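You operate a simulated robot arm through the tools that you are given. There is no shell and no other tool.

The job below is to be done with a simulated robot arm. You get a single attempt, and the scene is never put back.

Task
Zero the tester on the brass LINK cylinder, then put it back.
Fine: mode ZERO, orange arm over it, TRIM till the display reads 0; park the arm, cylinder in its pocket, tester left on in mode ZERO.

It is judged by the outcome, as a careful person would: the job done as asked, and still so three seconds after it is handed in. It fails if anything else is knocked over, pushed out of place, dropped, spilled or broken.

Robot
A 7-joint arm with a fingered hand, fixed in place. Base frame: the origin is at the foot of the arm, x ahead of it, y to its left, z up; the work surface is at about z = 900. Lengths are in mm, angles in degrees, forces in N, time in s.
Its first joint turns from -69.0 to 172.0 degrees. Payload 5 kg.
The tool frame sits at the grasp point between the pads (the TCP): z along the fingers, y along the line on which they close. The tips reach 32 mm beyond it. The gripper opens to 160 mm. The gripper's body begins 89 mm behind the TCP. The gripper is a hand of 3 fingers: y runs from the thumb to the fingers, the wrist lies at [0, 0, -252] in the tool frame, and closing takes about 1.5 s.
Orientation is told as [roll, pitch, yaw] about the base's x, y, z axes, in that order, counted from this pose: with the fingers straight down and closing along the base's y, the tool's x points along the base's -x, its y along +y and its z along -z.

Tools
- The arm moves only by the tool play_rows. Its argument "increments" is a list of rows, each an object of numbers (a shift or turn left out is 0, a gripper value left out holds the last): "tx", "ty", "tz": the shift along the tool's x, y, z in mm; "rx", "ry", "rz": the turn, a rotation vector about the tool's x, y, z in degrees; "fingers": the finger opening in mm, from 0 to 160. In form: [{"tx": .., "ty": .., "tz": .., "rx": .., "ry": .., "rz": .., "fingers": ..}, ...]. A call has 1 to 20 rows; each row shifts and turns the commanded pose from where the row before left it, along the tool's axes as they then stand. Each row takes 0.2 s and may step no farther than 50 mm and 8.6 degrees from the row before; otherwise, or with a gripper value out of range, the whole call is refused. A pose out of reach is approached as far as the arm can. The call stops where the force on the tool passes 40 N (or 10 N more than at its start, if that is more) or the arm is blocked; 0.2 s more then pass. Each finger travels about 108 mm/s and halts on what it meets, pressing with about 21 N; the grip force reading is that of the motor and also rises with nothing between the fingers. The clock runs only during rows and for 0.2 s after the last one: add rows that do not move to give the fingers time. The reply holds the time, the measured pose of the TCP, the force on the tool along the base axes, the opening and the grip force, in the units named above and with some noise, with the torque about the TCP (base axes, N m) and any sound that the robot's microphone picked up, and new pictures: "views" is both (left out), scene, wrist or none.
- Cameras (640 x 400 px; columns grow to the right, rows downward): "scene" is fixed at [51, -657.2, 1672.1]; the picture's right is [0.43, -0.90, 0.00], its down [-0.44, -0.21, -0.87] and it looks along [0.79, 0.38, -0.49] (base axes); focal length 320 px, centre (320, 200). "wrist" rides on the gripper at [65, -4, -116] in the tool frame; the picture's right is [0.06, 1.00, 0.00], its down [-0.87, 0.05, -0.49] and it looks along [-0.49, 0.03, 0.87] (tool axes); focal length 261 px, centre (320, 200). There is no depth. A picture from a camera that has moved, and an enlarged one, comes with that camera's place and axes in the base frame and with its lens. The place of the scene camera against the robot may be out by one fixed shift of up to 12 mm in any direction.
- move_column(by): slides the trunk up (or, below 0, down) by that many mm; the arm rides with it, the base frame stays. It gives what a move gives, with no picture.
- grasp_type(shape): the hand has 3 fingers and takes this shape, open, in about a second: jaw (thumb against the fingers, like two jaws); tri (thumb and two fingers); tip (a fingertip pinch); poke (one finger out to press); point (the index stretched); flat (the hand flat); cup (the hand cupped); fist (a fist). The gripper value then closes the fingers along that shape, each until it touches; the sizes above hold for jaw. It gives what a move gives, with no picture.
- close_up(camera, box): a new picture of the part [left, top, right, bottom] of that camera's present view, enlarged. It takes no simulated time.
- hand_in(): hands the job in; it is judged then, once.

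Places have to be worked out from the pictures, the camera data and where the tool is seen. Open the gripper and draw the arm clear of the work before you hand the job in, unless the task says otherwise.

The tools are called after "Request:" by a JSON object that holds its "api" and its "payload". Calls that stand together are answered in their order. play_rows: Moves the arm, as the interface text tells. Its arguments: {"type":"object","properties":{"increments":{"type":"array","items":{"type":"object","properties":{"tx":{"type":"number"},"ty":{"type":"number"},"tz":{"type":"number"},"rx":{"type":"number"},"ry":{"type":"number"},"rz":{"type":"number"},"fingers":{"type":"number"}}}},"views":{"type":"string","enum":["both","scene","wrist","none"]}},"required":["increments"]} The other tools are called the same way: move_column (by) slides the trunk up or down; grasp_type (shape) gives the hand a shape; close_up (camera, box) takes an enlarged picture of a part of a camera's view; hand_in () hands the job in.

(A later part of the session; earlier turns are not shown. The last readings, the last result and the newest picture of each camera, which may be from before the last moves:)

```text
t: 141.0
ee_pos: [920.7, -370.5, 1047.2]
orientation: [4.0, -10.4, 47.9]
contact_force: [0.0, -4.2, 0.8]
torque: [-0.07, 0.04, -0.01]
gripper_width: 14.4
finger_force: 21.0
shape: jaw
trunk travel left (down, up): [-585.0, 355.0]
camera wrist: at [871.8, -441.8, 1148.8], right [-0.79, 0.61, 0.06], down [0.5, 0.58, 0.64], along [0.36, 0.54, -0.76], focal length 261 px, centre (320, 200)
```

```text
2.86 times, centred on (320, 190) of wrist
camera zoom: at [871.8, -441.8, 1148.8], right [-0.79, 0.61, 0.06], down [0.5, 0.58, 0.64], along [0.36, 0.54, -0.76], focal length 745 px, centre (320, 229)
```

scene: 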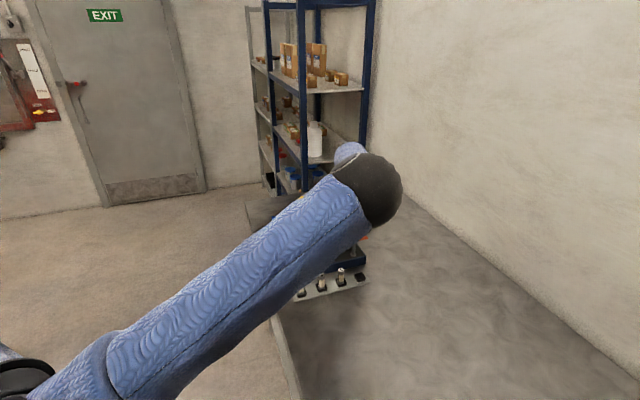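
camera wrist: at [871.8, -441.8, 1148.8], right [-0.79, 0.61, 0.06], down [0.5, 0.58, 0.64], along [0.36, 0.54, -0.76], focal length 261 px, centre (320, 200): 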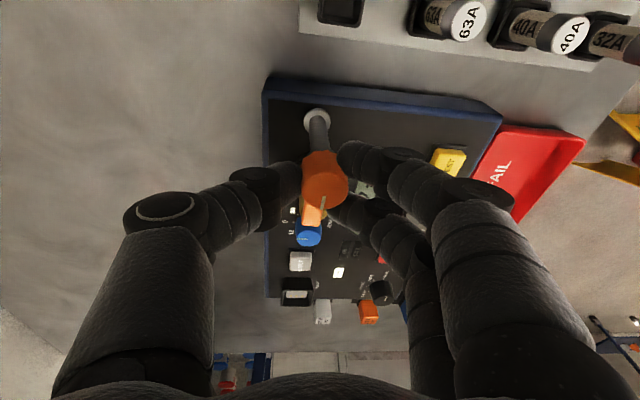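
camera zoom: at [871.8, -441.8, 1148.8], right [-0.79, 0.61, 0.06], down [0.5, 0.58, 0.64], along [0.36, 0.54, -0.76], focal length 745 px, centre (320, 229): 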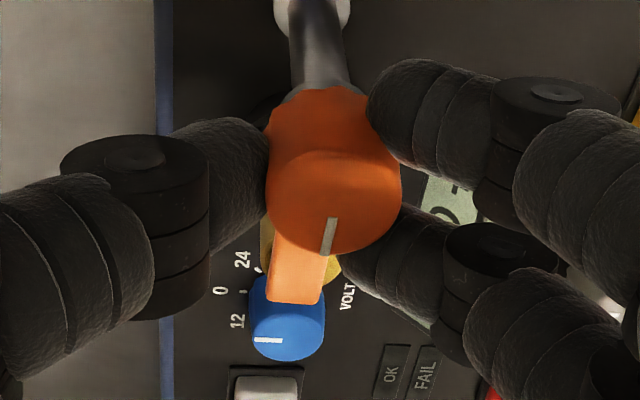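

The lever is now centred over LINK (yellow visible equally on both sides). I release the cap and lift away to read the display.

Request:
{"api": "play_rows", "payload": {"increments": [{"fingers": 46}, {}, {}, {"tx": -3.7, "ty": 1.4, "tz": -19.6}, {"tx": -3.7, "ty": 1.4, "tz": -19.6}, {"tx": -3.7, "ty": 1.4, "tz": -19.6}, {"tx": -3.7, "ty": 1.4, "tz": -19.6}, {}], "views": "wrist"}}

Request:
{"api": "close_up", "payload": {"camera": "wrist", "box": [240, 60, 480, 260]}}

```text
t: 142.8
ee_pos: [919.7, -369.9, 1127.7]
orientation: [4.0, -10.4, 47.8]
contact_force: [0.0, 0.9, 0.4]
torque: [-0.02, 0.01, 0.0]
gripper_width: 45.7
finger_force: 0.1
shape: jaw
trunk travel left (down, up): [-585.0, 355.0]
camera wrist: at [871.0, -441.7, 1229.3], right [-0.79, 0.61, 0.06], down [0.5, 0.58, 0.64], along [0.36, 0.54, -0.76], focal length 261 px, centre (320, 200)
```

wrist: 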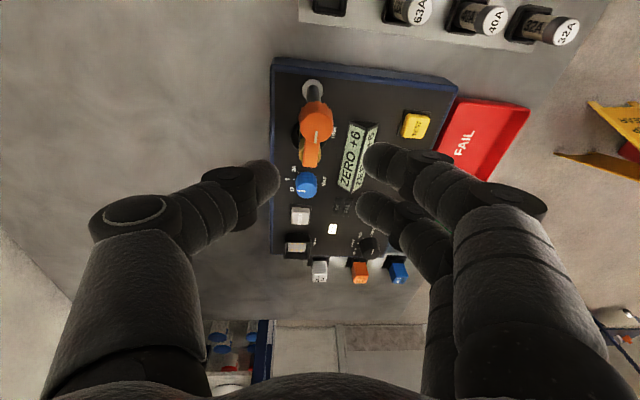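

```text
2.00 times, centred on (360, 160) of wrist
camera zoom: at [871.0, -441.7, 1229.3], right [-0.79, 0.61, 0.06], down [0.5, 0.58, 0.64], along [0.36, 0.54, -0.76], focal length 521 px, centre (240, 280)
```

zoom: 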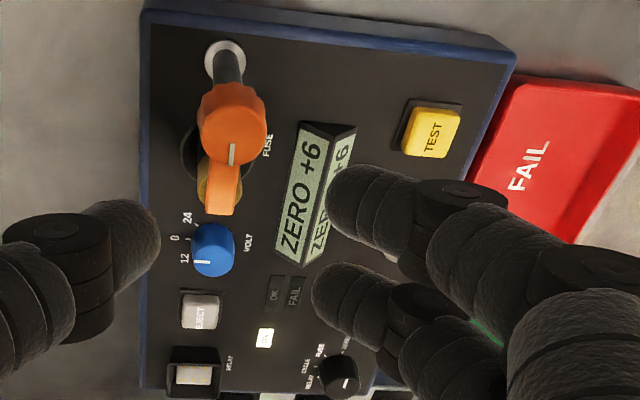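

The display reads "ZERO +6", so the link is sensed. Now TRIM (grey knob ≈(893,-212)). I level the roll, set a tilt of ~15°, and move above it.

Request:
{"api": "play_rows", "payload": {"increments": [{"rx": 4}, {"ry": -5, "fingers": 42}, {}], "views": "none"}}

```text
t: 143.6
ee_pos: [921.4, -370.3, 1127.9]
orientation: [-0.1, -15.4, 47.9]
contact_force: [-0.4, 0.6, -0.7]
torque: [-0.01, 0.03, -0.02]
gripper_width: 42.4
finger_force: 0.0
shape: jaw
trunk travel left (down, up): [-585.0, 355.0]
```

Request:
{"api": "play_rows", "payload": {"increments": [{"tx": -19.5, "ty": 30.8, "tz": 16.5}, {"tx": -19.5, "ty": 30.8, "tz": 16.5}, {"tx": -19.5, "ty": 30.8, "tz": 16.5}, {"tx": -19.5, "ty": 30.8, "tz": 16.5}, {}], "views": "wrist"}}

Request:
{"api": "close_up", "payload": {"camera": "wrist", "box": [200, 40, 440, 220]}}

```text
t: 144.8
ee_pos: [892.4, -220.2, 1082.0]
orientation: [0.0, -15.6, 47.9]
contact_force: [0.4, 0.4, 0.5]
torque: [-0.02, 0.01, 0.0]
gripper_width: 42.5
finger_force: 0.1
shape: jaw
trunk travel left (down, up): [-585.0, 355.0]
camera wrist: at [832.4, -291.6, 1176.7], right [-0.78, 0.62, -0.02], down [0.43, 0.56, 0.71], along [0.45, 0.54, -0.71], focal length 261 px, centre (320, 200)
```

wrist: 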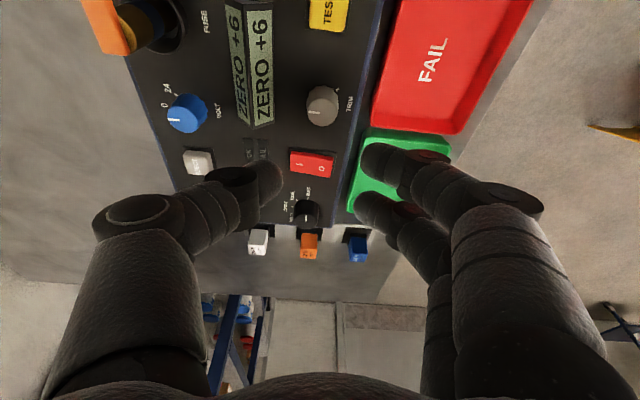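

```text
2.22 times, centred on (320, 130) of wrist
camera zoom: at [832.4, -291.6, 1176.7], right [-0.78, 0.62, -0.02], down [0.43, 0.56, 0.71], along [0.45, 0.54, -0.71], focal length 579 px, centre (320, 356)
```

zoom: 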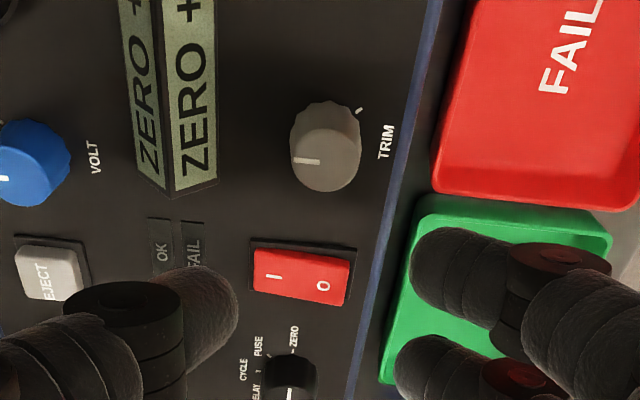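

MODE at ZERO and "ZERO +6" are both visible. TRIM's axis is (+3.7,0) mm from the planned grip line; I correct and descend 60 mm.

Request:
{"api": "play_rows", "payload": {"increments": [{"tx": 4.4, "ty": -0.8, "tz": 19.5}, {"tx": 4.4, "ty": -0.8, "tz": 19.5}, {"tx": 4.4, "ty": -0.8, "tz": 19.5}, {}], "views": "wrist"}}

Request:
{"api": "close_up", "payload": {"camera": "wrist", "box": [200, 60, 440, 240]}}

```text
t: 145.8
ee_pos: [896.0, -219.1, 1023.9]
orientation: [-0.1, -15.5, 47.9]
contact_force: [0.6, 0.7, 0.2]
torque: [0.0, 0.01, -0.01]
gripper_width: 42.2
finger_force: 0.2
shape: jaw
trunk travel left (down, up): [-585.0, 355.0]
camera wrist: at [835.8, -290.3, 1118.5], right [-0.78, 0.62, -0.02], down [0.43, 0.56, 0.71], along [0.45, 0.54, -0.71], focal length 261 px, centre (320, 200)
```

wrist: 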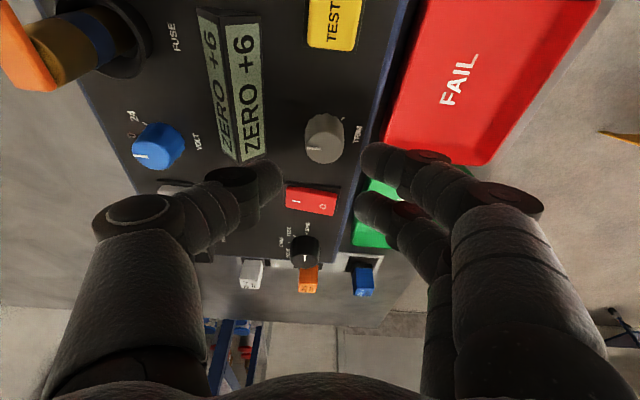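

```text
2.22 times, centred on (320, 150) of wrist
camera zoom: at [835.8, -290.3, 1118.5], right [-0.78, 0.62, -0.02], down [0.43, 0.56, 0.71], along [0.45, 0.54, -0.71], focal length 579 px, centre (320, 311)
```

zoom: 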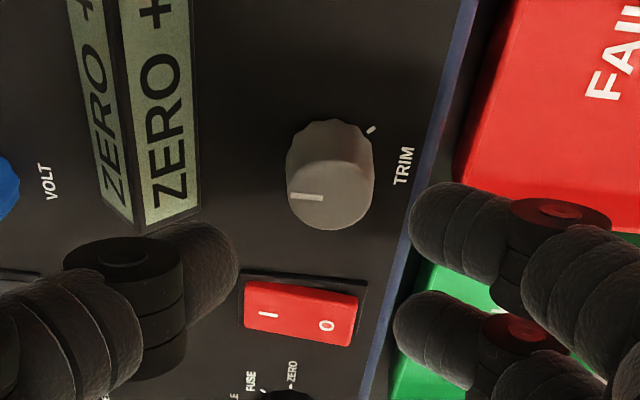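

Clearances look fine. Small correction (-0.6,-2.7) and I descend the remaining 38 mm.

Request:
{"api": "play_rows", "payload": {"increments": [{"tx": 4.2, "ty": -0.5, "tz": 12.2}, {"tx": 4.2, "ty": -0.5, "tz": 12.2}, {"tx": 4.1, "ty": -0.4, "tz": 12.1}, {}], "views": "wrist"}}

Request:
{"api": "close_up", "payload": {"camera": "wrist", "box": [200, 80, 440, 260]}}

```text
t: 146.8
ee_pos: [894.9, -220.5, 986.2]
orientation: [-0.1, -15.6, 48.0]
contact_force: [0.0, -0.3, -0.5]
torque: [0.0, -0.01, 0.0]
gripper_width: 42.2
finger_force: 0.1
shape: jaw
trunk travel left (down, up): [-585.0, 355.0]
camera wrist: at [834.1, -292.5, 1080.8], right [-0.78, 0.62, -0.02], down [0.43, 0.56, 0.71], along [0.45, 0.54, -0.71], focal length 261 px, centre (320, 200)
```

wrist: 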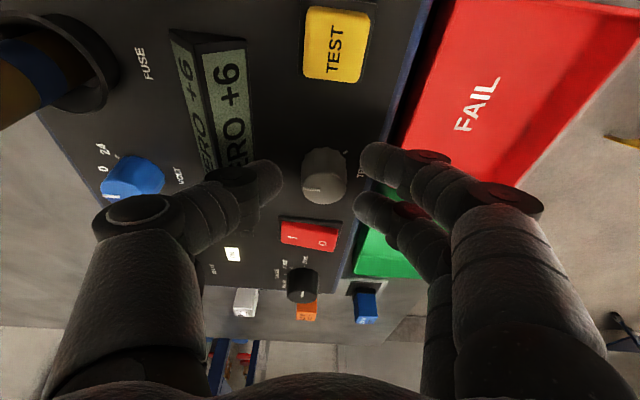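

```text
2.22 times, centred on (320, 170) of wrist
camera zoom: at [834.1, -292.5, 1080.8], right [-0.78, 0.62, -0.02], down [0.43, 0.56, 0.71], along [0.45, 0.54, -0.71], focal length 579 px, centre (320, 267)
```

zoom: 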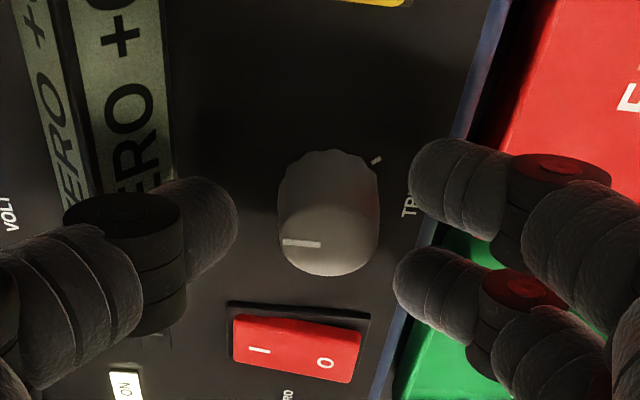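

TRIM is centred between thumb and fingers and the display stays visible. I close on it.

Request:
{"api": "play_rows", "payload": {"increments": [{"fingers": 10}, {}, {}, {}, {}], "views": "wrist"}}

Request:
{"api": "close_up", "payload": {"camera": "wrist", "box": [140, 20, 400, 240]}}

```text
t: 148.0
ee_pos: [895.3, -221.0, 986.0]
orientation: [-0.1, -15.4, 47.9]
contact_force: [-0.7, -0.5, -0.9]
torque: [0.02, 0.13, 0.01]
gripper_width: 12.7
finger_force: 20.8
shape: jaw
trunk travel left (down, up): [-585.0, 355.0]
camera wrist: at [834.3, -292.7, 1080.5], right [-0.78, 0.62, -0.02], down [0.43, 0.56, 0.71], along [0.45, 0.54, -0.71], focal length 261 px, centre (320, 200)
```

wrist: 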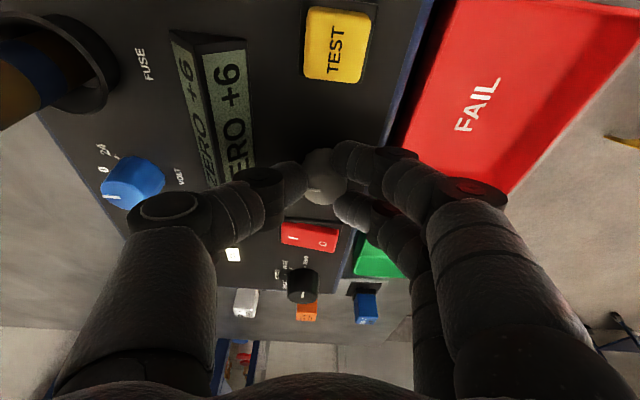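

```text
1.82 times, centred on (270, 130) of wrist
camera zoom: at [834.3, -292.7, 1080.5], right [-0.78, 0.62, -0.02], down [0.43, 0.56, 0.71], along [0.45, 0.54, -0.71], focal length 474 px, centre (411, 327)
```

zoom: 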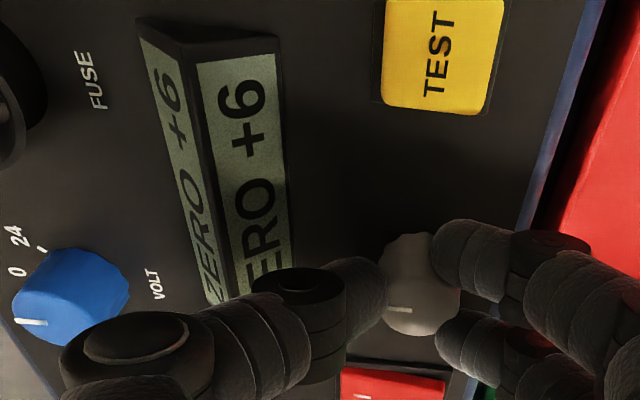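

The grip is clean and the "+6" is readable. I turn TRIM 8° counter-clockwise and watch the reading.

Request:
{"api": "play_rows", "payload": {"increments": [{"tx": -0.47, "ty": -0.69, "tz": 0.13, "rx": -2.12, "rz": -7.71}, {}], "views": "wrist"}}

Request:
{"api": "close_up", "payload": {"camera": "wrist", "box": [140, 20, 400, 240]}}

```text
t: 148.6
ee_pos: [895.4, -221.1, 984.8]
orientation: [-0.1, -15.3, 55.9]
contact_force: [-0.7, -1.4, -3.0]
torque: [-0.04, 0.13, 0.0]
gripper_width: 12.7
finger_force: 21.1
shape: jaw
trunk travel left (down, up): [-585.0, 355.0]
camera wrist: at [846.1, -300.7, 1080.6], right [-0.86, 0.51, -0.02], down [0.35, 0.62, 0.7], along [0.37, 0.6, -0.71], focal length 261 px, centre (320, 200)
```

wrist: 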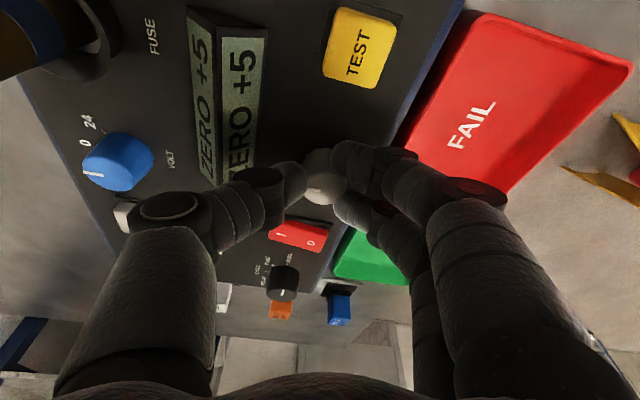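

```text
1.82 times, centred on (270, 130) of wrist
camera zoom: at [846.1, -300.7, 1080.6], right [-0.86, 0.51, -0.02], down [0.35, 0.62, 0.7], along [0.37, 0.6, -0.71], focal length 474 px, centre (411, 327)
```

zoom: 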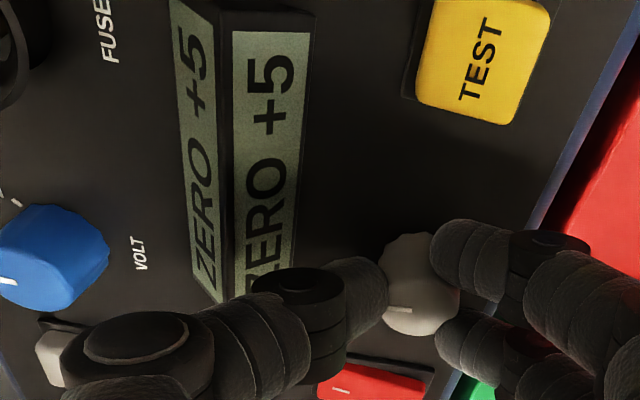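

The reading dropped to +5: counter-clockwise is right. I continue 16°.

Request:
{"api": "play_rows", "payload": {"increments": [{"tx": -0.47, "ty": -0.69, "tz": 0.13, "rx": -2.12, "rz": -7.71}, {"tx": -0.47, "ty": -0.69, "tz": 0.13, "rx": -2.12, "rz": -7.71}, {}], "views": "wrist"}}

Request:
{"api": "close_up", "payload": {"camera": "wrist", "box": [140, 0, 400, 220]}}

```text
t: 149.4
ee_pos: [897.9, -222.2, 986.6]
orientation: [0.0, -15.4, 72.0]
contact_force: [2.1, -3.3, -2.9]
torque: [-0.13, 0.05, -0.04]
gripper_width: 12.6
finger_force: 21.5
shape: jaw
trunk travel left (down, up): [-585.0, 355.0]
camera wrist: at [872.4, -311.6, 1080.7], right [-0.97, 0.25, -0.02], down [0.17, 0.69, 0.7], along [0.19, 0.68, -0.71], focal length 261 px, centre (320, 200)
```

wrist: 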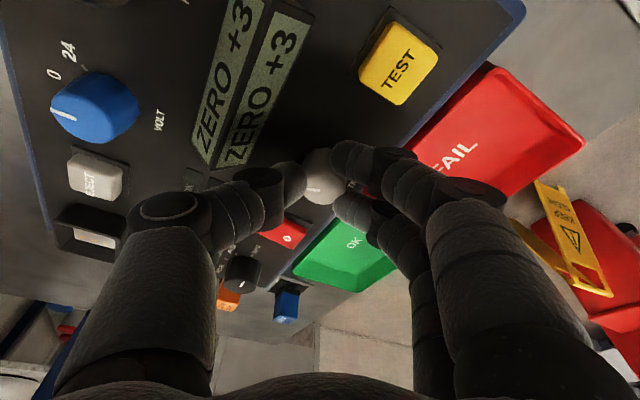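

```text
1.82 times, centred on (270, 110) of wrist
camera zoom: at [872.4, -311.6, 1080.7], right [-0.97, 0.25, -0.02], down [0.17, 0.69, 0.7], along [0.19, 0.68, -0.71], focal length 474 px, centre (411, 364)
```

zoom: 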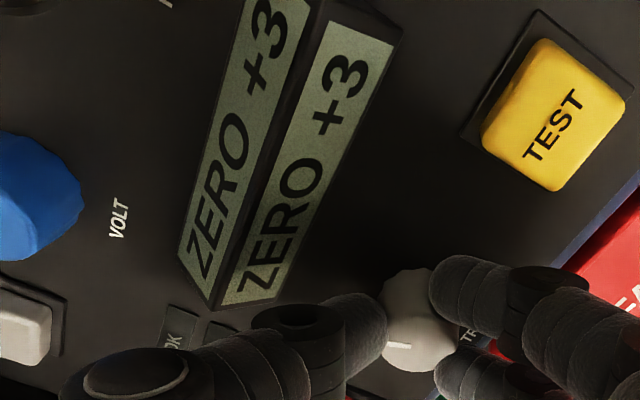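

Now +3 (about 8° per count). I turn another 16°.

Request:
{"api": "play_rows", "payload": {"increments": [{"tx": -0.47, "ty": -0.69, "tz": 0.13, "rx": -2.12, "rz": -7.71}, {"tx": -0.47, "ty": -0.69, "tz": 0.13, "rx": -2.12, "rz": -7.71}, {}], "views": "wrist"}}

Request:
{"api": "close_up", "payload": {"camera": "wrist", "box": [140, 0, 400, 220]}}

```text
t: 150.2
ee_pos: [900.8, -222.1, 985.8]
orientation: [-0.2, -15.4, 87.8]
contact_force: [4.8, -9.3, -2.3]
torque: [-0.31, 0.0, -0.06]
gripper_width: 12.8
finger_force: 20.9
shape: jaw
trunk travel left (down, up): [-585.0, 355.0]
camera wrist: at [900.2, -314.7, 1080.8], right [-1.0, -0.02, -0.02], down [-0.03, 0.71, 0.7], along [0.0, 0.71, -0.71], focal length 261 px, centre (320, 200)
```

wrist: 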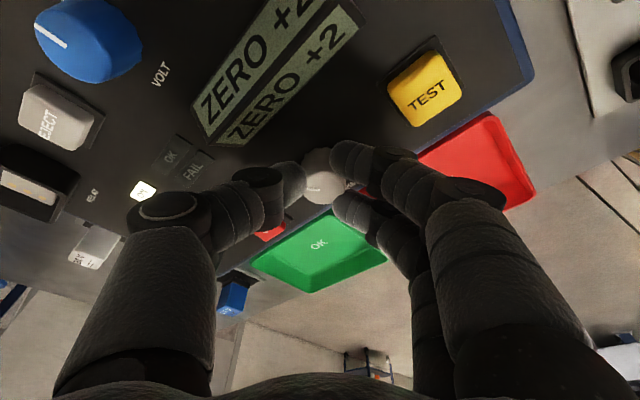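

```text
1.82 times, centred on (270, 110) of wrist
camera zoom: at [900.2, -314.7, 1080.8], right [-1.0, -0.02, -0.02], down [-0.03, 0.71, 0.7], along [0.0, 0.71, -0.71], focal length 474 px, centre (411, 364)
```

zoom: 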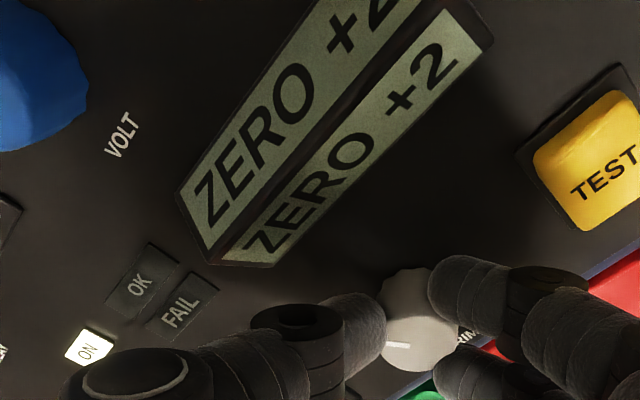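

Now +2 (40° turned; about 9.3° per count). I turn 8° more with a small centring correction.

Request:
{"api": "play_rows", "payload": {"increments": [{"tx": 0.8, "ty": -1.3, "tz": -0.2, "rx": -2.12, "rz": -7.71}, {}], "views": "wrist"}}

Request:
{"api": "close_up", "payload": {"camera": "wrist", "box": [140, 0, 400, 220]}}

```text
t: 150.8
ee_pos: [902.3, -221.9, 986.5]
orientation: [-0.1, -15.4, 95.9]
contact_force: [4.0, -6.4, -1.1]
torque: [-0.19, 0.02, 0.01]
gripper_width: 12.7
finger_force: 20.6
shape: jaw
trunk travel left (down, up): [-585.0, 355.0]
camera wrist: at [914.3, -313.4, 1080.8], right [-0.99, -0.16, -0.02], down [-0.13, 0.7, 0.7], along [-0.1, 0.7, -0.71], focal length 261 px, centre (320, 200)
```

wrist: 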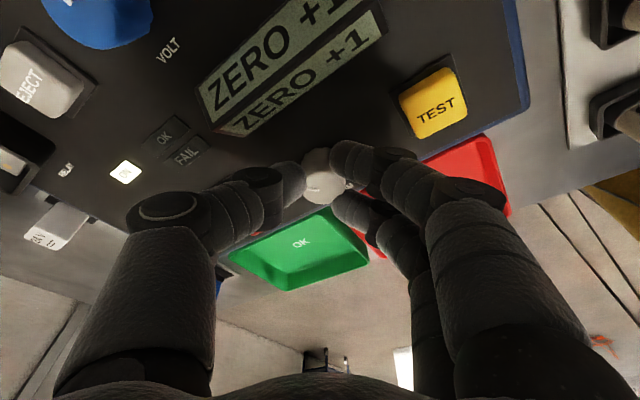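

```text
1.82 times, centred on (270, 110) of wrist
camera zoom: at [914.3, -313.4, 1080.8], right [-0.99, -0.16, -0.02], down [-0.13, 0.7, 0.7], along [-0.1, 0.7, -0.71], focal length 474 px, centre (411, 364)
```

zoom: 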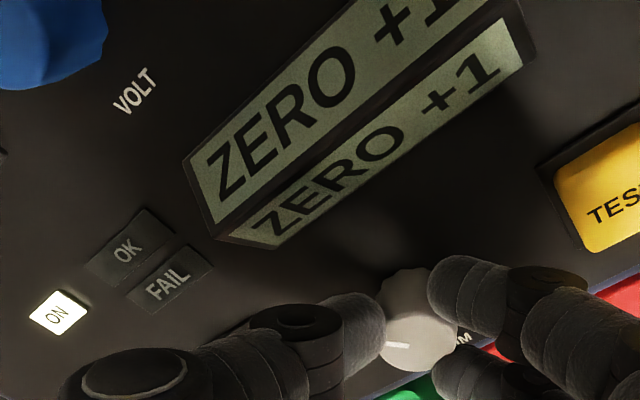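

+1 now. Another 8° should give 0; I apply it with the same centring.

Request:
{"api": "play_rows", "payload": {"increments": [{"tx": 0.2, "ty": -1.0, "tz": 0.0, "rx": -2.12, "rz": -7.71}, {}], "views": "wrist"}}

Request:
{"api": "close_up", "payload": {"camera": "wrist", "box": [140, 0, 400, 220]}}

```text
t: 151.4
ee_pos: [895.4, -224.4, 988.3]
orientation: [-0.5, -15.5, 103.9]
contact_force: [24.9, 9.8, 11.0]
torque: [0.34, -0.61, -0.28]
gripper_width: 13.2
finger_force: 21.7
shape: jaw
out of reach, approached as far as the arm can: row 1
trunk travel left (down, up): [-585.0, 355.0]
camera wrist: at [920.0, -314.2, 1082.6], right [-0.95, -0.3, -0.02], down [-0.23, 0.67, 0.71], along [-0.19, 0.68, -0.71], focal length 261 px, centre (320, 200)
```

wrist: 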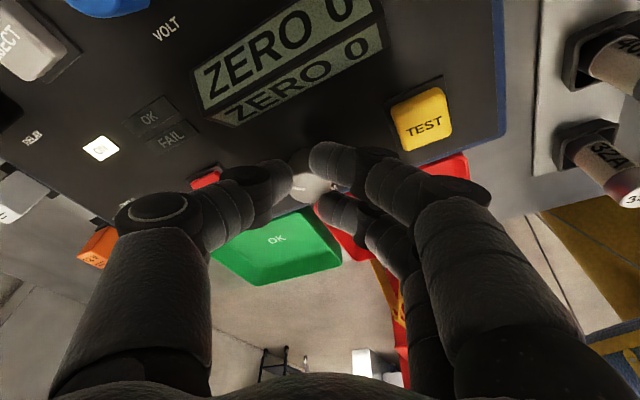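

```text
1.82 times, centred on (270, 110) of wrist
camera zoom: at [920.0, -314.2, 1082.6], right [-0.95, -0.3, -0.02], down [-0.23, 0.67, 0.71], along [-0.19, 0.68, -0.71], focal length 474 px, centre (411, 364)
```

zoom: 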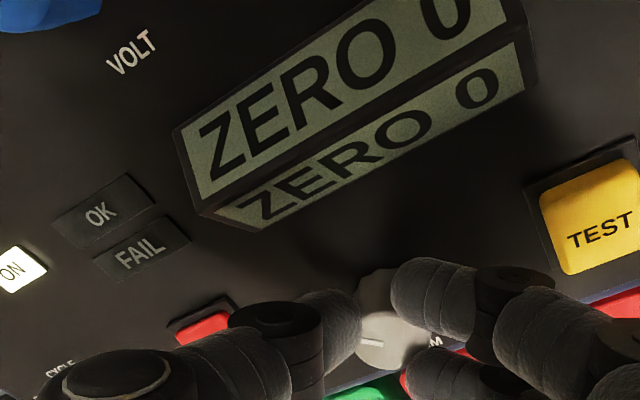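

The display reads "ZERO 0". The arm is at its reach limit here, so I open the fingers now, radially, without turning.

Request:
{"api": "play_rows", "payload": {"increments": [{"fingers": 20}, {"fingers": 30}, {"fingers": 42}, {}], "views": "wrist"}}

Request:
{"api": "close_up", "payload": {"camera": "wrist", "box": [140, 0, 400, 220]}}

```text
t: 152.4
ee_pos: [892.3, -226.5, 985.8]
orientation: [-0.2, -15.4, 103.9]
contact_force: [0.5, 0.7, 0.6]
torque: [0.0, 0.02, 0.03]
gripper_width: 41.9
finger_force: 0.0
shape: jaw
trunk travel left (down, up): [-585.0, 355.0]
camera wrist: at [918.0, -315.7, 1080.9], right [-0.95, -0.3, -0.02], down [-0.22, 0.67, 0.7], along [-0.2, 0.68, -0.71], focal length 261 px, centre (320, 200)
```

wrist: 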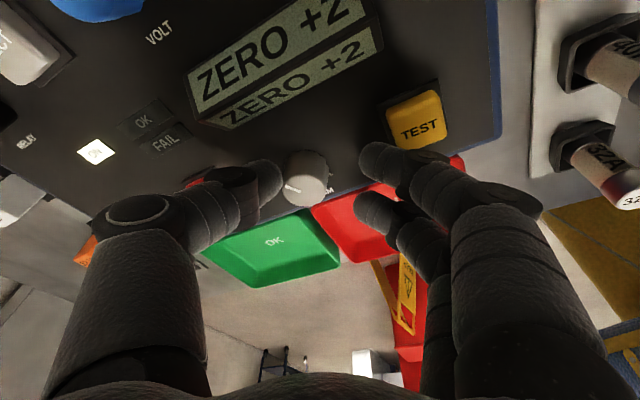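

```text
1.82 times, centred on (270, 110) of wrist
camera zoom: at [918.0, -315.7, 1080.9], right [-0.95, -0.3, -0.02], down [-0.22, 0.67, 0.7], along [-0.2, 0.68, -0.71], focal length 474 px, centre (411, 364)
```

zoom: 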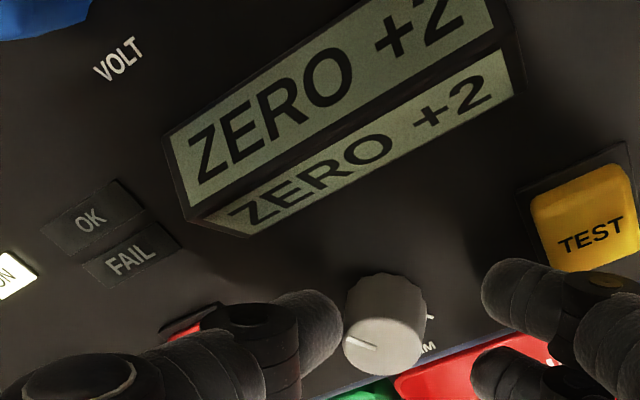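

On release the knob slipped back to +2 because of the sideways load. I lift, turn the hand back to yaw ≈60°, and will regrip so the final 20° is done well within reach.

Request:
{"api": "play_rows", "payload": {"increments": [{"tx": -6.65, "tz": -24.1}, {"tx": -6.65, "tz": -24.1}, {"rx": 1.95, "rz": 7.07}, {"rx": 1.95, "rz": 7.07}, {"rx": 1.95, "rz": 7.07}, {"rx": 1.95, "rz": 7.07}, {"rx": 1.95, "rz": 7.07}, {"rx": 1.95, "rz": 7.07}, {}], "views": "wrist"}}

Request:
{"api": "close_up", "payload": {"camera": "wrist", "box": [200, 60, 440, 240]}}

```text
t: 154.4
ee_pos: [894.0, -226.3, 1036.9]
orientation: [-0.1, -15.6, 59.7]
contact_force: [0.1, -0.7, -0.4]
torque: [0.0, -0.03, 0.0]
gripper_width: 42.1
finger_force: 0.0
shape: jaw
trunk travel left (down, up): [-585.0, 355.0]
camera wrist: at [848.8, -308.5, 1131.0], right [-0.89, 0.45, -0.02], down [0.31, 0.64, 0.71], along [0.33, 0.62, -0.71], focal length 261 px, centre (320, 200)
```

wrist: 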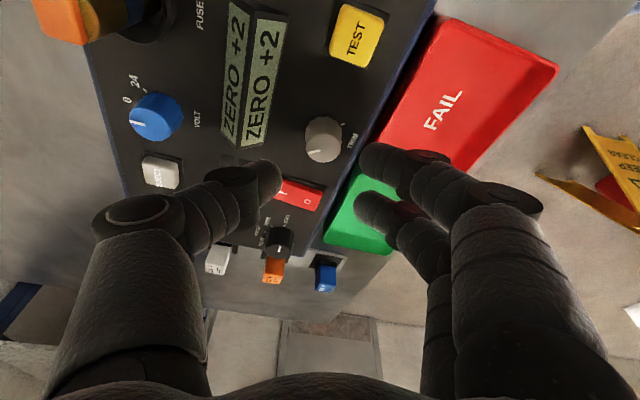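

```text
2.22 times, centred on (320, 150) of wrist
camera zoom: at [848.8, -308.5, 1131.0], right [-0.89, 0.45, -0.02], down [0.31, 0.64, 0.71], along [0.33, 0.62, -0.71], focal length 579 px, centre (320, 311)
```

zoom: 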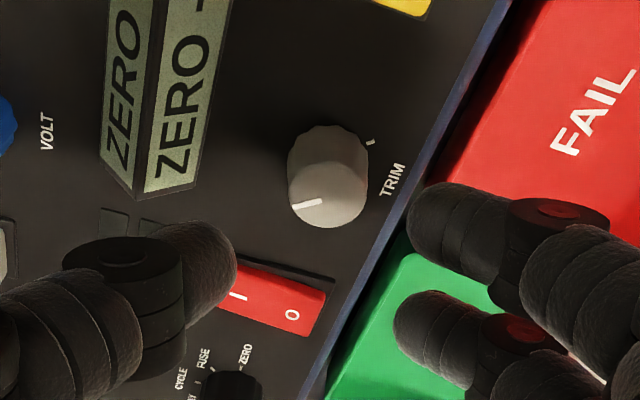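

The knob needs a 6 mm outward shift of the hand; I apply it while descending 50 mm, then look.

Request:
{"api": "play_rows", "payload": {"increments": [{"tx": -6, "ty": 0.3}, {"tx": 4.4, "tz": 16.1}, {"tx": 4.4, "tz": 16.1}, {"tx": 4.4, "tz": 16.0}, {}], "views": "wrist"}}

Request:
{"api": "close_up", "payload": {"camera": "wrist", "box": [200, 80, 440, 260]}}

```text
t: 155.6
ee_pos: [895.9, -220.1, 987.9]
orientation: [-0.1, -15.4, 59.9]
contact_force: [-0.7, -0.5, -0.2]
torque: [0.0, 0.0, 0.01]
gripper_width: 42.1
finger_force: 0.1
shape: jaw
trunk travel left (down, up): [-585.0, 355.0]
camera wrist: at [851.0, -303.0, 1083.2], right [-0.89, 0.45, -0.02], down [0.31, 0.64, 0.71], along [0.33, 0.62, -0.71], focal length 261 px, centre (320, 200)
```

wrist: 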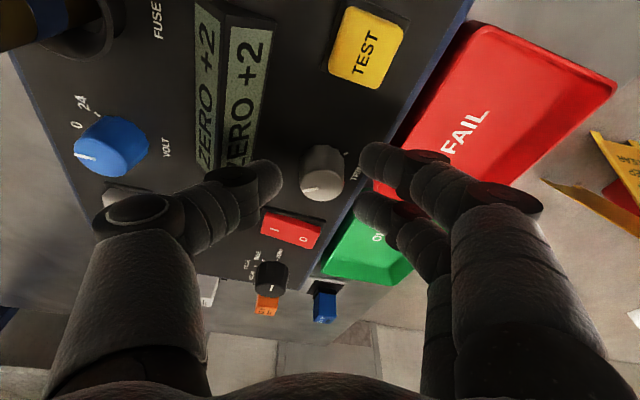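

```text
2.22 times, centred on (320, 170) of wrist
camera zoom: at [851.0, -303.0, 1083.2], right [-0.89, 0.45, -0.02], down [0.31, 0.64, 0.71], along [0.33, 0.62, -0.71], focal length 579 px, centre (320, 267)
```

zoom: 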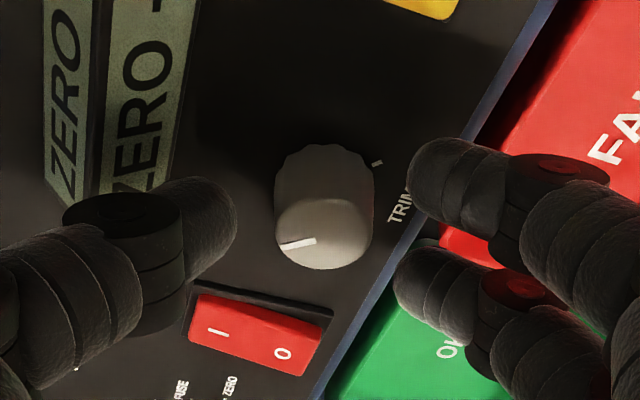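

Well placed. I grip and turn 16° counter-clockwise.

Request:
{"api": "play_rows", "payload": {"increments": [{"fingers": 10}, {}, {}, {}, {"tx": -0.4, "ty": -0.7, "tz": 0.13, "rx": -2.12, "rz": -7.71}, {"tx": -0.4, "ty": -0.7, "tz": 0.13, "rx": -2.12, "rz": -7.71}, {}], "views": "wrist"}}

Request:
{"api": "close_up", "payload": {"camera": "wrist", "box": [140, 0, 400, 220]}}

```text
t: 157.2
ee_pos: [897.1, -221.2, 988.0]
orientation: [-0.1, -15.5, 75.9]
contact_force: [5.7, -7.7, 1.0]
torque: [-0.18, 0.01, -0.1]
gripper_width: 12.3
finger_force: 20.9
shape: jaw
trunk travel left (down, up): [-585.0, 355.0]
camera wrist: at [877.7, -312.7, 1082.9], right [-0.98, 0.19, -0.02], down [0.12, 0.7, 0.71], along [0.14, 0.69, -0.71], focal length 261 px, centre (320, 200)
```

wrist: 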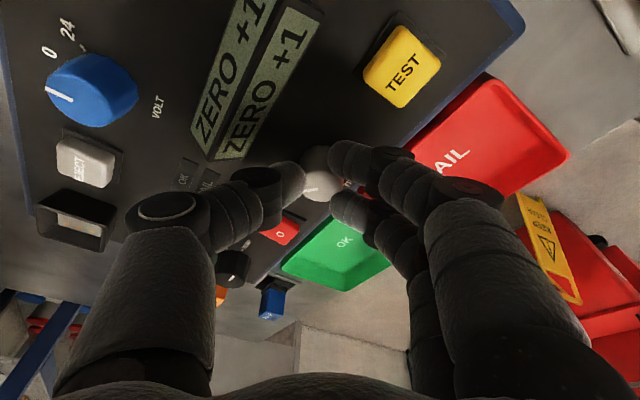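

```text
1.82 times, centred on (270, 110) of wrist
camera zoom: at [877.7, -312.7, 1082.9], right [-0.98, 0.19, -0.02], down [0.12, 0.7, 0.71], along [0.14, 0.69, -0.71], focal length 474 px, centre (411, 364)
```

zoom: 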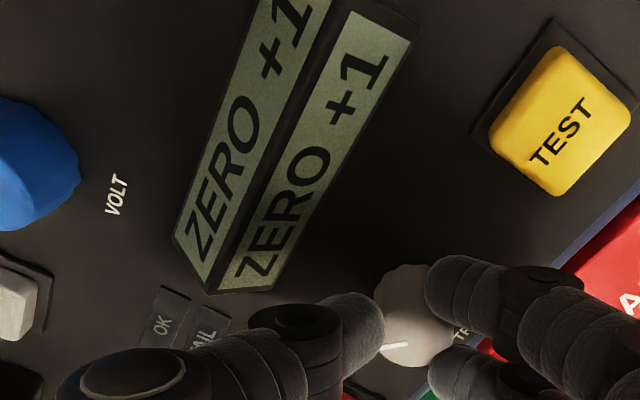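

+1. I relieve the slight side load and turn 7° more.

Request:
{"api": "play_rows", "payload": {"increments": [{"tx": 0.6, "ty": -1.7, "tz": -0.1, "rx": -1.86, "rz": -6.75}, {}], "views": "wrist"}}

Request:
{"api": "close_up", "payload": {"camera": "wrist", "box": [140, 0, 400, 220]}}

```text
t: 157.8
ee_pos: [897.9, -220.6, 988.2]
orientation: [-0.1, -15.3, 82.9]
contact_force: [3.6, -6.4, 2.6]
torque: [-0.16, 0.06, 0.01]
gripper_width: 12.2
finger_force: 21.3
shape: jaw
trunk travel left (down, up): [-585.0, 355.0]
camera wrist: at [890.2, -314.4, 1083.0], right [-1.0, 0.06, -0.02], down [0.03, 0.71, 0.7], along [0.06, 0.7, -0.71], focal length 261 px, centre (320, 200)
```

wrist: 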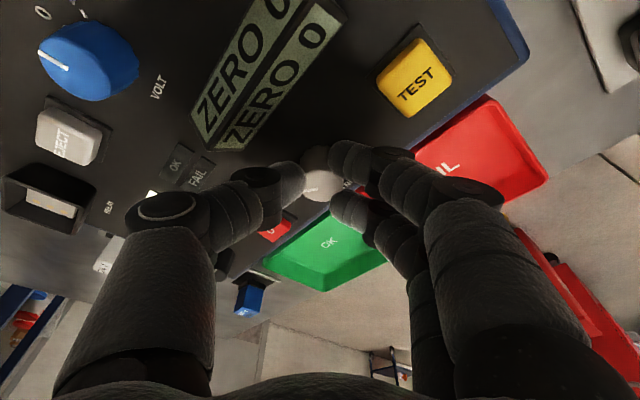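

```text
1.82 times, centred on (270, 110) of wrist
camera zoom: at [890.2, -314.4, 1083.0], right [-1.0, 0.06, -0.02], down [0.03, 0.71, 0.7], along [0.06, 0.7, -0.71], focal length 474 px, centre (411, 364)
```

zoom: 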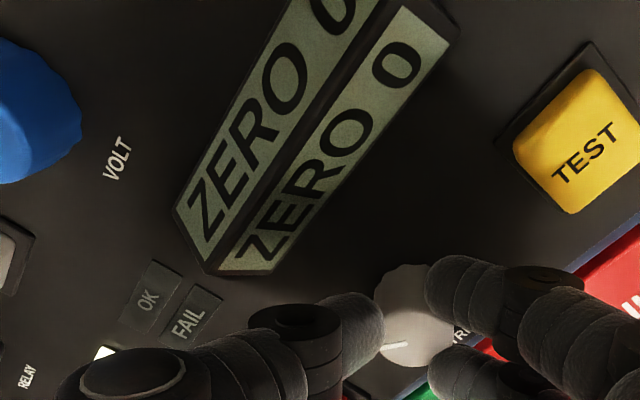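

The display reads 0. I add 1.5° to sit nearer the middle of the zero band while relieving the remaining side load, then check before releasing.

Request:
{"api": "play_rows", "payload": {"increments": [{"tx": 0.9, "ty": -0.8, "tz": -0.1, "rx": -0.4, "rz": -1.45}, {}], "views": "wrist"}}

Request:
{"api": "close_up", "payload": {"camera": "wrist", "box": [140, 0, 400, 220]}}

```text
t: 158.4
ee_pos: [900.1, -221.5, 987.5]
orientation: [-0.1, -15.4, 84.4]
contact_force: [1.6, -1.8, 2.7]
torque: [-0.05, 0.08, -0.02]
gripper_width: 12.4
finger_force: 20.9
shape: jaw
trunk travel left (down, up): [-585.0, 355.0]
camera wrist: at [893.1, -314.7, 1083.0], right [-1.0, 0.04, -0.02], down [0.01, 0.71, 0.7], along [0.04, 0.7, -0.71], focal length 261 px, centre (320, 200)
```

wrist: 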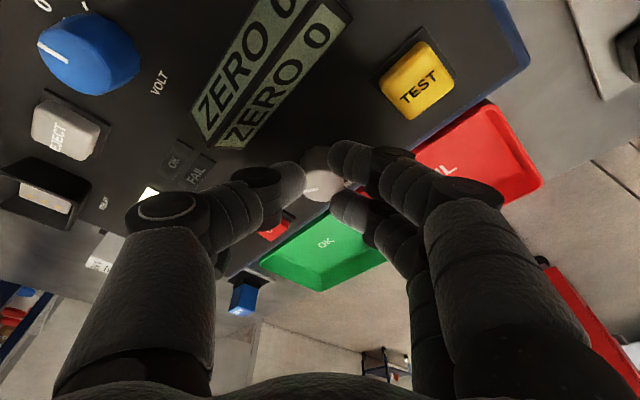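

```text
1.82 times, centred on (270, 110) of wrist
camera zoom: at [893.1, -314.7, 1083.0], right [-1.0, 0.04, -0.02], down [0.01, 0.71, 0.7], along [0.04, 0.7, -0.71], focal length 474 px, centre (411, 364)
```

zoom: 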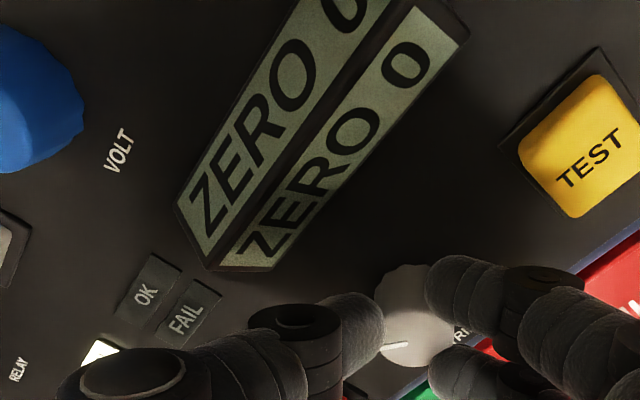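

Forces are now near zero and it reads 0. I open the fingers slowly in small steps.

Request:
{"api": "play_rows", "payload": {"increments": [{"fingers": 14}, {"fingers": 16}, {"fingers": 20}, {"fingers": 28}, {"fingers": 42}, {}], "views": "wrist"}}

Request:
{"api": "close_up", "payload": {"camera": "wrist", "box": [140, 0, 400, 220]}}

```text
t: 159.8
ee_pos: [899.4, -222.8, 988.5]
orientation: [-0.1, -15.4, 84.5]
contact_force: [-0.2, -0.6, 0.3]
torque: [-0.01, -0.01, 0.02]
gripper_width: 41.6
finger_force: 0.1
shape: jaw
trunk travel left (down, up): [-585.0, 355.0]
camera wrist: at [893.1, -315.3, 1082.9], right [-1.0, 0.04, -0.02], down [0.01, 0.71, 0.7], along [0.04, 0.7, -0.71], focal length 261 px, centre (320, 200)
```

wrist: 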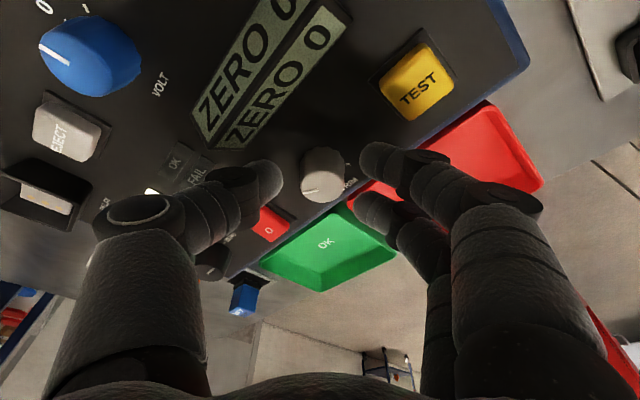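

```text
1.82 times, centred on (270, 110) of wrist
camera zoom: at [893.1, -315.3, 1082.9], right [-1.0, 0.04, -0.02], down [0.01, 0.71, 0.7], along [0.04, 0.7, -0.71], focal length 474 px, centre (411, 364)
```

zoom: 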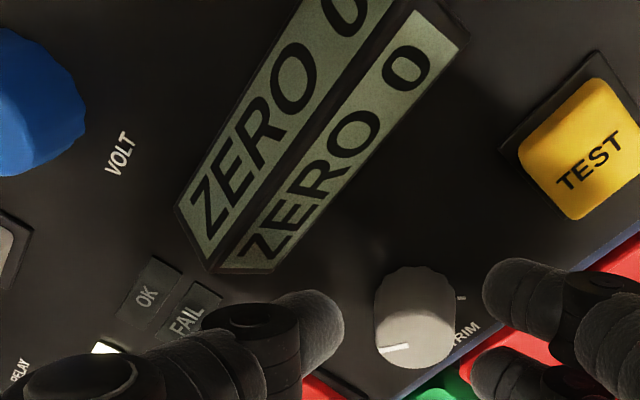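

The reading stays at 0 after release. I lift away and turn the hand to yaw ≈48° for the return swing of the orange arm.

Request:
{"api": "play_rows", "payload": {"increments": [{"tx": -6.65, "tz": -24.1}, {"tx": -6.65, "tz": -24.1}, {"tx": -6.65, "tz": -24.1}, {"tx": -6.65, "tz": -24.1}, {"tx": -6.65, "tz": -24.1}, {"rx": 1.94, "rz": 7.04}, {"rx": 1.94, "rz": 7.04}, {"rx": 1.94, "rz": 7.04}, {"rx": 1.94, "rz": 7.04}, {"rx": 1.94, "rz": 7.04}, {"ry": 4.4}, {}], "views": "wrist"}}

Request:
{"api": "close_up", "payload": {"camera": "wrist", "box": [60, 0, 400, 240]}}

```text
t: 162.4
ee_pos: [897.3, -222.4, 1115.5]
orientation: [-0.1, -11.1, 47.8]
contact_force: [-0.6, -0.2, 1.0]
torque: [-0.03, -0.04, -0.01]
gripper_width: 42.0
finger_force: 0.1
shape: jaw
trunk travel left (down, up): [-585.0, 355.0]
camera wrist: at [841.1, -288.8, 1216.6], right [-0.78, 0.63, -0.02], down [0.47, 0.6, 0.65], along [0.42, 0.5, -0.76], focal length 261 px, centre (320, 200)
```

wrist: 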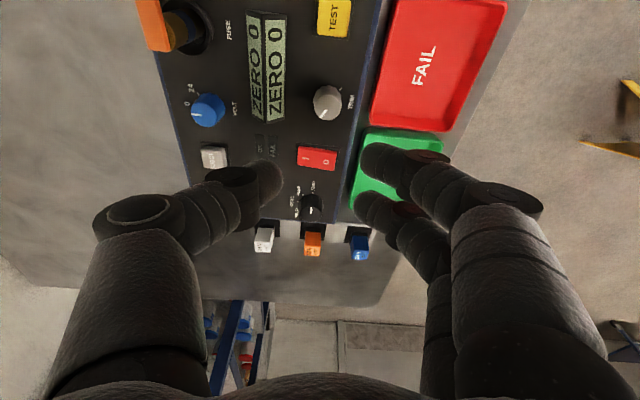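

```text
1.67 times, centred on (230, 120) of wrist
camera zoom: at [841.1, -288.8, 1216.6], right [-0.78, 0.63, -0.02], down [0.47, 0.6, 0.65], along [0.42, 0.5, -0.76], focal length 434 px, centre (470, 333)
```

zoom: 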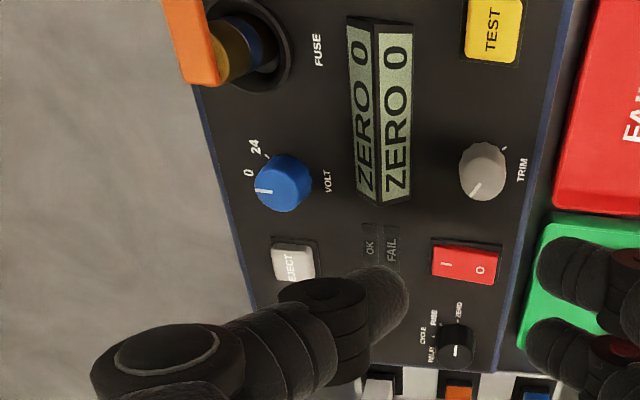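

"ZERO 0" holds. I move above the orange cap (≈(921,-366)) for parking it.

Request:
{"api": "play_rows", "payload": {"increments": [{"tx": 23.8, "ty": -29.2, "tz": -0.8, "fingers": 46}, {"tx": 23.8, "ty": -29.2, "tz": -0.8}, {"tx": 23.8, "ty": -29.2, "tz": -0.8}, {"tx": 23.8, "ty": -29.2, "tz": -0.8}, {}], "views": "wrist"}}

Request:
{"api": "close_up", "payload": {"camera": "wrist", "box": [220, 40, 420, 220]}}

```text
t: 163.6
ee_pos: [921.5, -371.1, 1101.2]
orientation: [-0.1, -11.1, 47.9]
contact_force: [0.5, 0.1, 0.6]
torque: [-0.03, 0.0, 0.0]
gripper_width: 45.7
finger_force: 0.0
shape: jaw
trunk travel left (down, up): [-585.0, 355.0]
camera wrist: at [865.8, -436.7, 1201.5], right [-0.78, 0.62, -0.01], down [0.47, 0.6, 0.65], along [0.41, 0.5, -0.76], focal length 261 px, centre (320, 200)
```

wrist: 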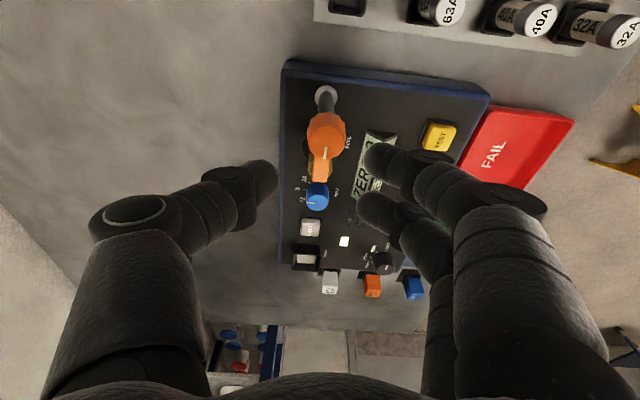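

```text
2.22 times, centred on (320, 130) of wrist
camera zoom: at [865.8, -436.7, 1201.5], right [-0.78, 0.62, -0.01], down [0.47, 0.6, 0.65], along [0.41, 0.5, -0.76], focal length 579 px, centre (320, 356)
```

zoom: 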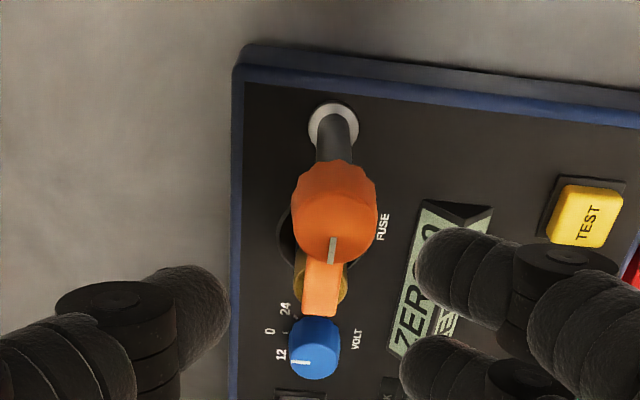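

The cap is aligned within ~2 mm (it will sit at tool (1.5,3.9)). I descend 53 mm.

Request:
{"api": "play_rows", "payload": {"increments": [{"tx": 2.55, "tz": 13}, {"tx": 2.55, "tz": 13}, {"tx": 2.55, "tz": 13}, {"tx": 2.55, "tz": 13}, {}], "views": "wrist"}}

Request:
{"api": "close_up", "payload": {"camera": "wrist", "box": [220, 80, 420, 260]}}

```text
t: 164.8
ee_pos: [922.3, -370.1, 1046.9]
orientation: [-0.1, -11.1, 47.9]
contact_force: [0.4, 0.4, -0.9]
torque: [0.02, 0.01, -0.01]
gripper_width: 45.5
finger_force: 0.0
shape: jaw
trunk travel left (down, up): [-585.0, 355.0]
camera wrist: at [866.9, -436.7, 1147.6], right [-0.78, 0.62, -0.01], down [0.47, 0.6, 0.65], along [0.41, 0.5, -0.76], focal length 261 px, centre (320, 200)
```

wrist: 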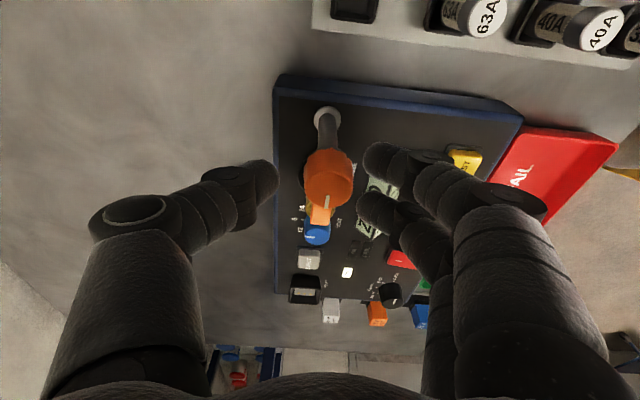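

```text
2.22 times, centred on (320, 170) of wrist
camera zoom: at [866.9, -436.7, 1147.6], right [-0.78, 0.62, -0.01], down [0.47, 0.6, 0.65], along [0.41, 0.5, -0.76], focal length 579 px, centre (320, 267)
```

zoom: 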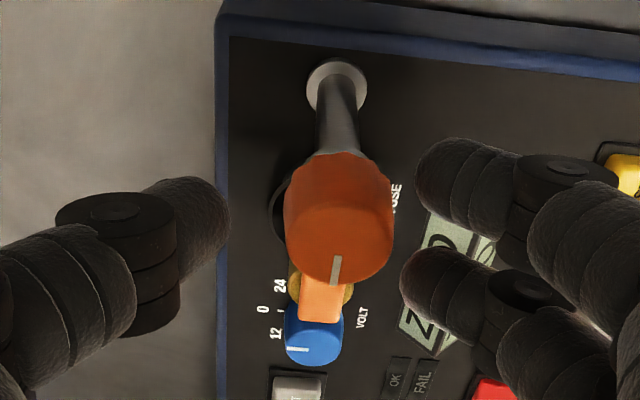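

Aligned. I grip the cap and start turning it back clockwise (24° first).

Request:
{"api": "play_rows", "payload": {"increments": [{"fingers": 10}, {}, {}, {}, {"tx": 0.57, "ty": 0.25, "tz": -0.11, "rx": 1.54, "rz": 7.85}, {"tx": 0.57, "ty": 0.25, "tz": -0.11, "rx": 1.54, "rz": 7.85}, {"tx": 0.57, "ty": 0.25, "tz": -0.11, "rx": 1.54, "rz": 7.85}, {}], "views": "wrist"}}

Request:
{"api": "close_up", "payload": {"camera": "wrist", "box": [220, 80, 420, 260]}}

```text
t: 166.6
ee_pos: [921.8, -372.4, 1046.6]
orientation: [-0.1, -11.1, 23.7]
contact_force: [1.2, -1.4, 1.7]
torque: [0.02, 0.04, -0.03]
gripper_width: 14.1
finger_force: 21.0
shape: jaw
trunk travel left (down, up): [-585.0, 355.0]
camera wrist: at [843.0, -409.2, 1147.2], right [-0.46, 0.89, -0.01], down [0.67, 0.36, 0.65], along [0.58, 0.29, -0.76], focal length 261 px, centre (320, 200)
```

wrist: 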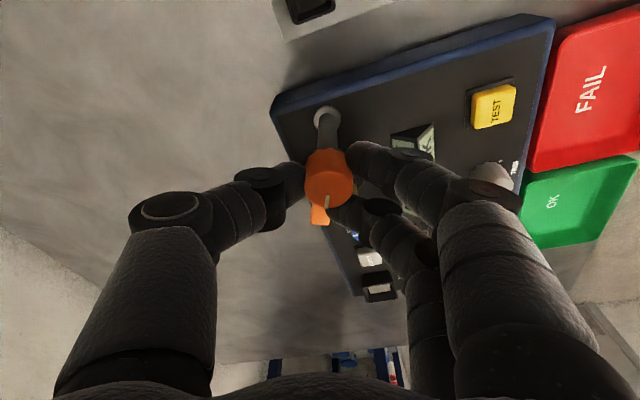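

```text
2.22 times, centred on (320, 170) of wrist
camera zoom: at [843.0, -409.2, 1147.2], right [-0.46, 0.89, -0.01], down [0.67, 0.36, 0.65], along [0.58, 0.29, -0.76], focal length 579 px, centre (320, 267)
```

zoom: 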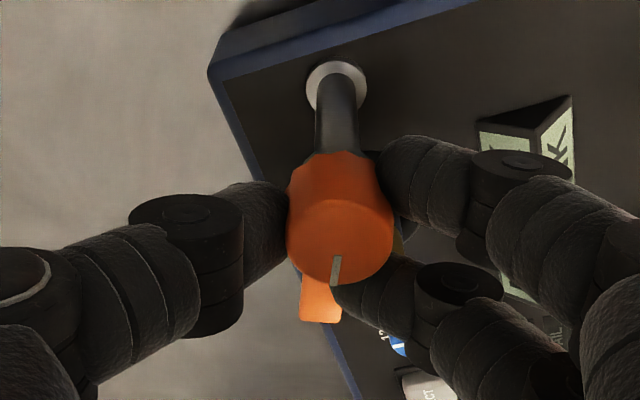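

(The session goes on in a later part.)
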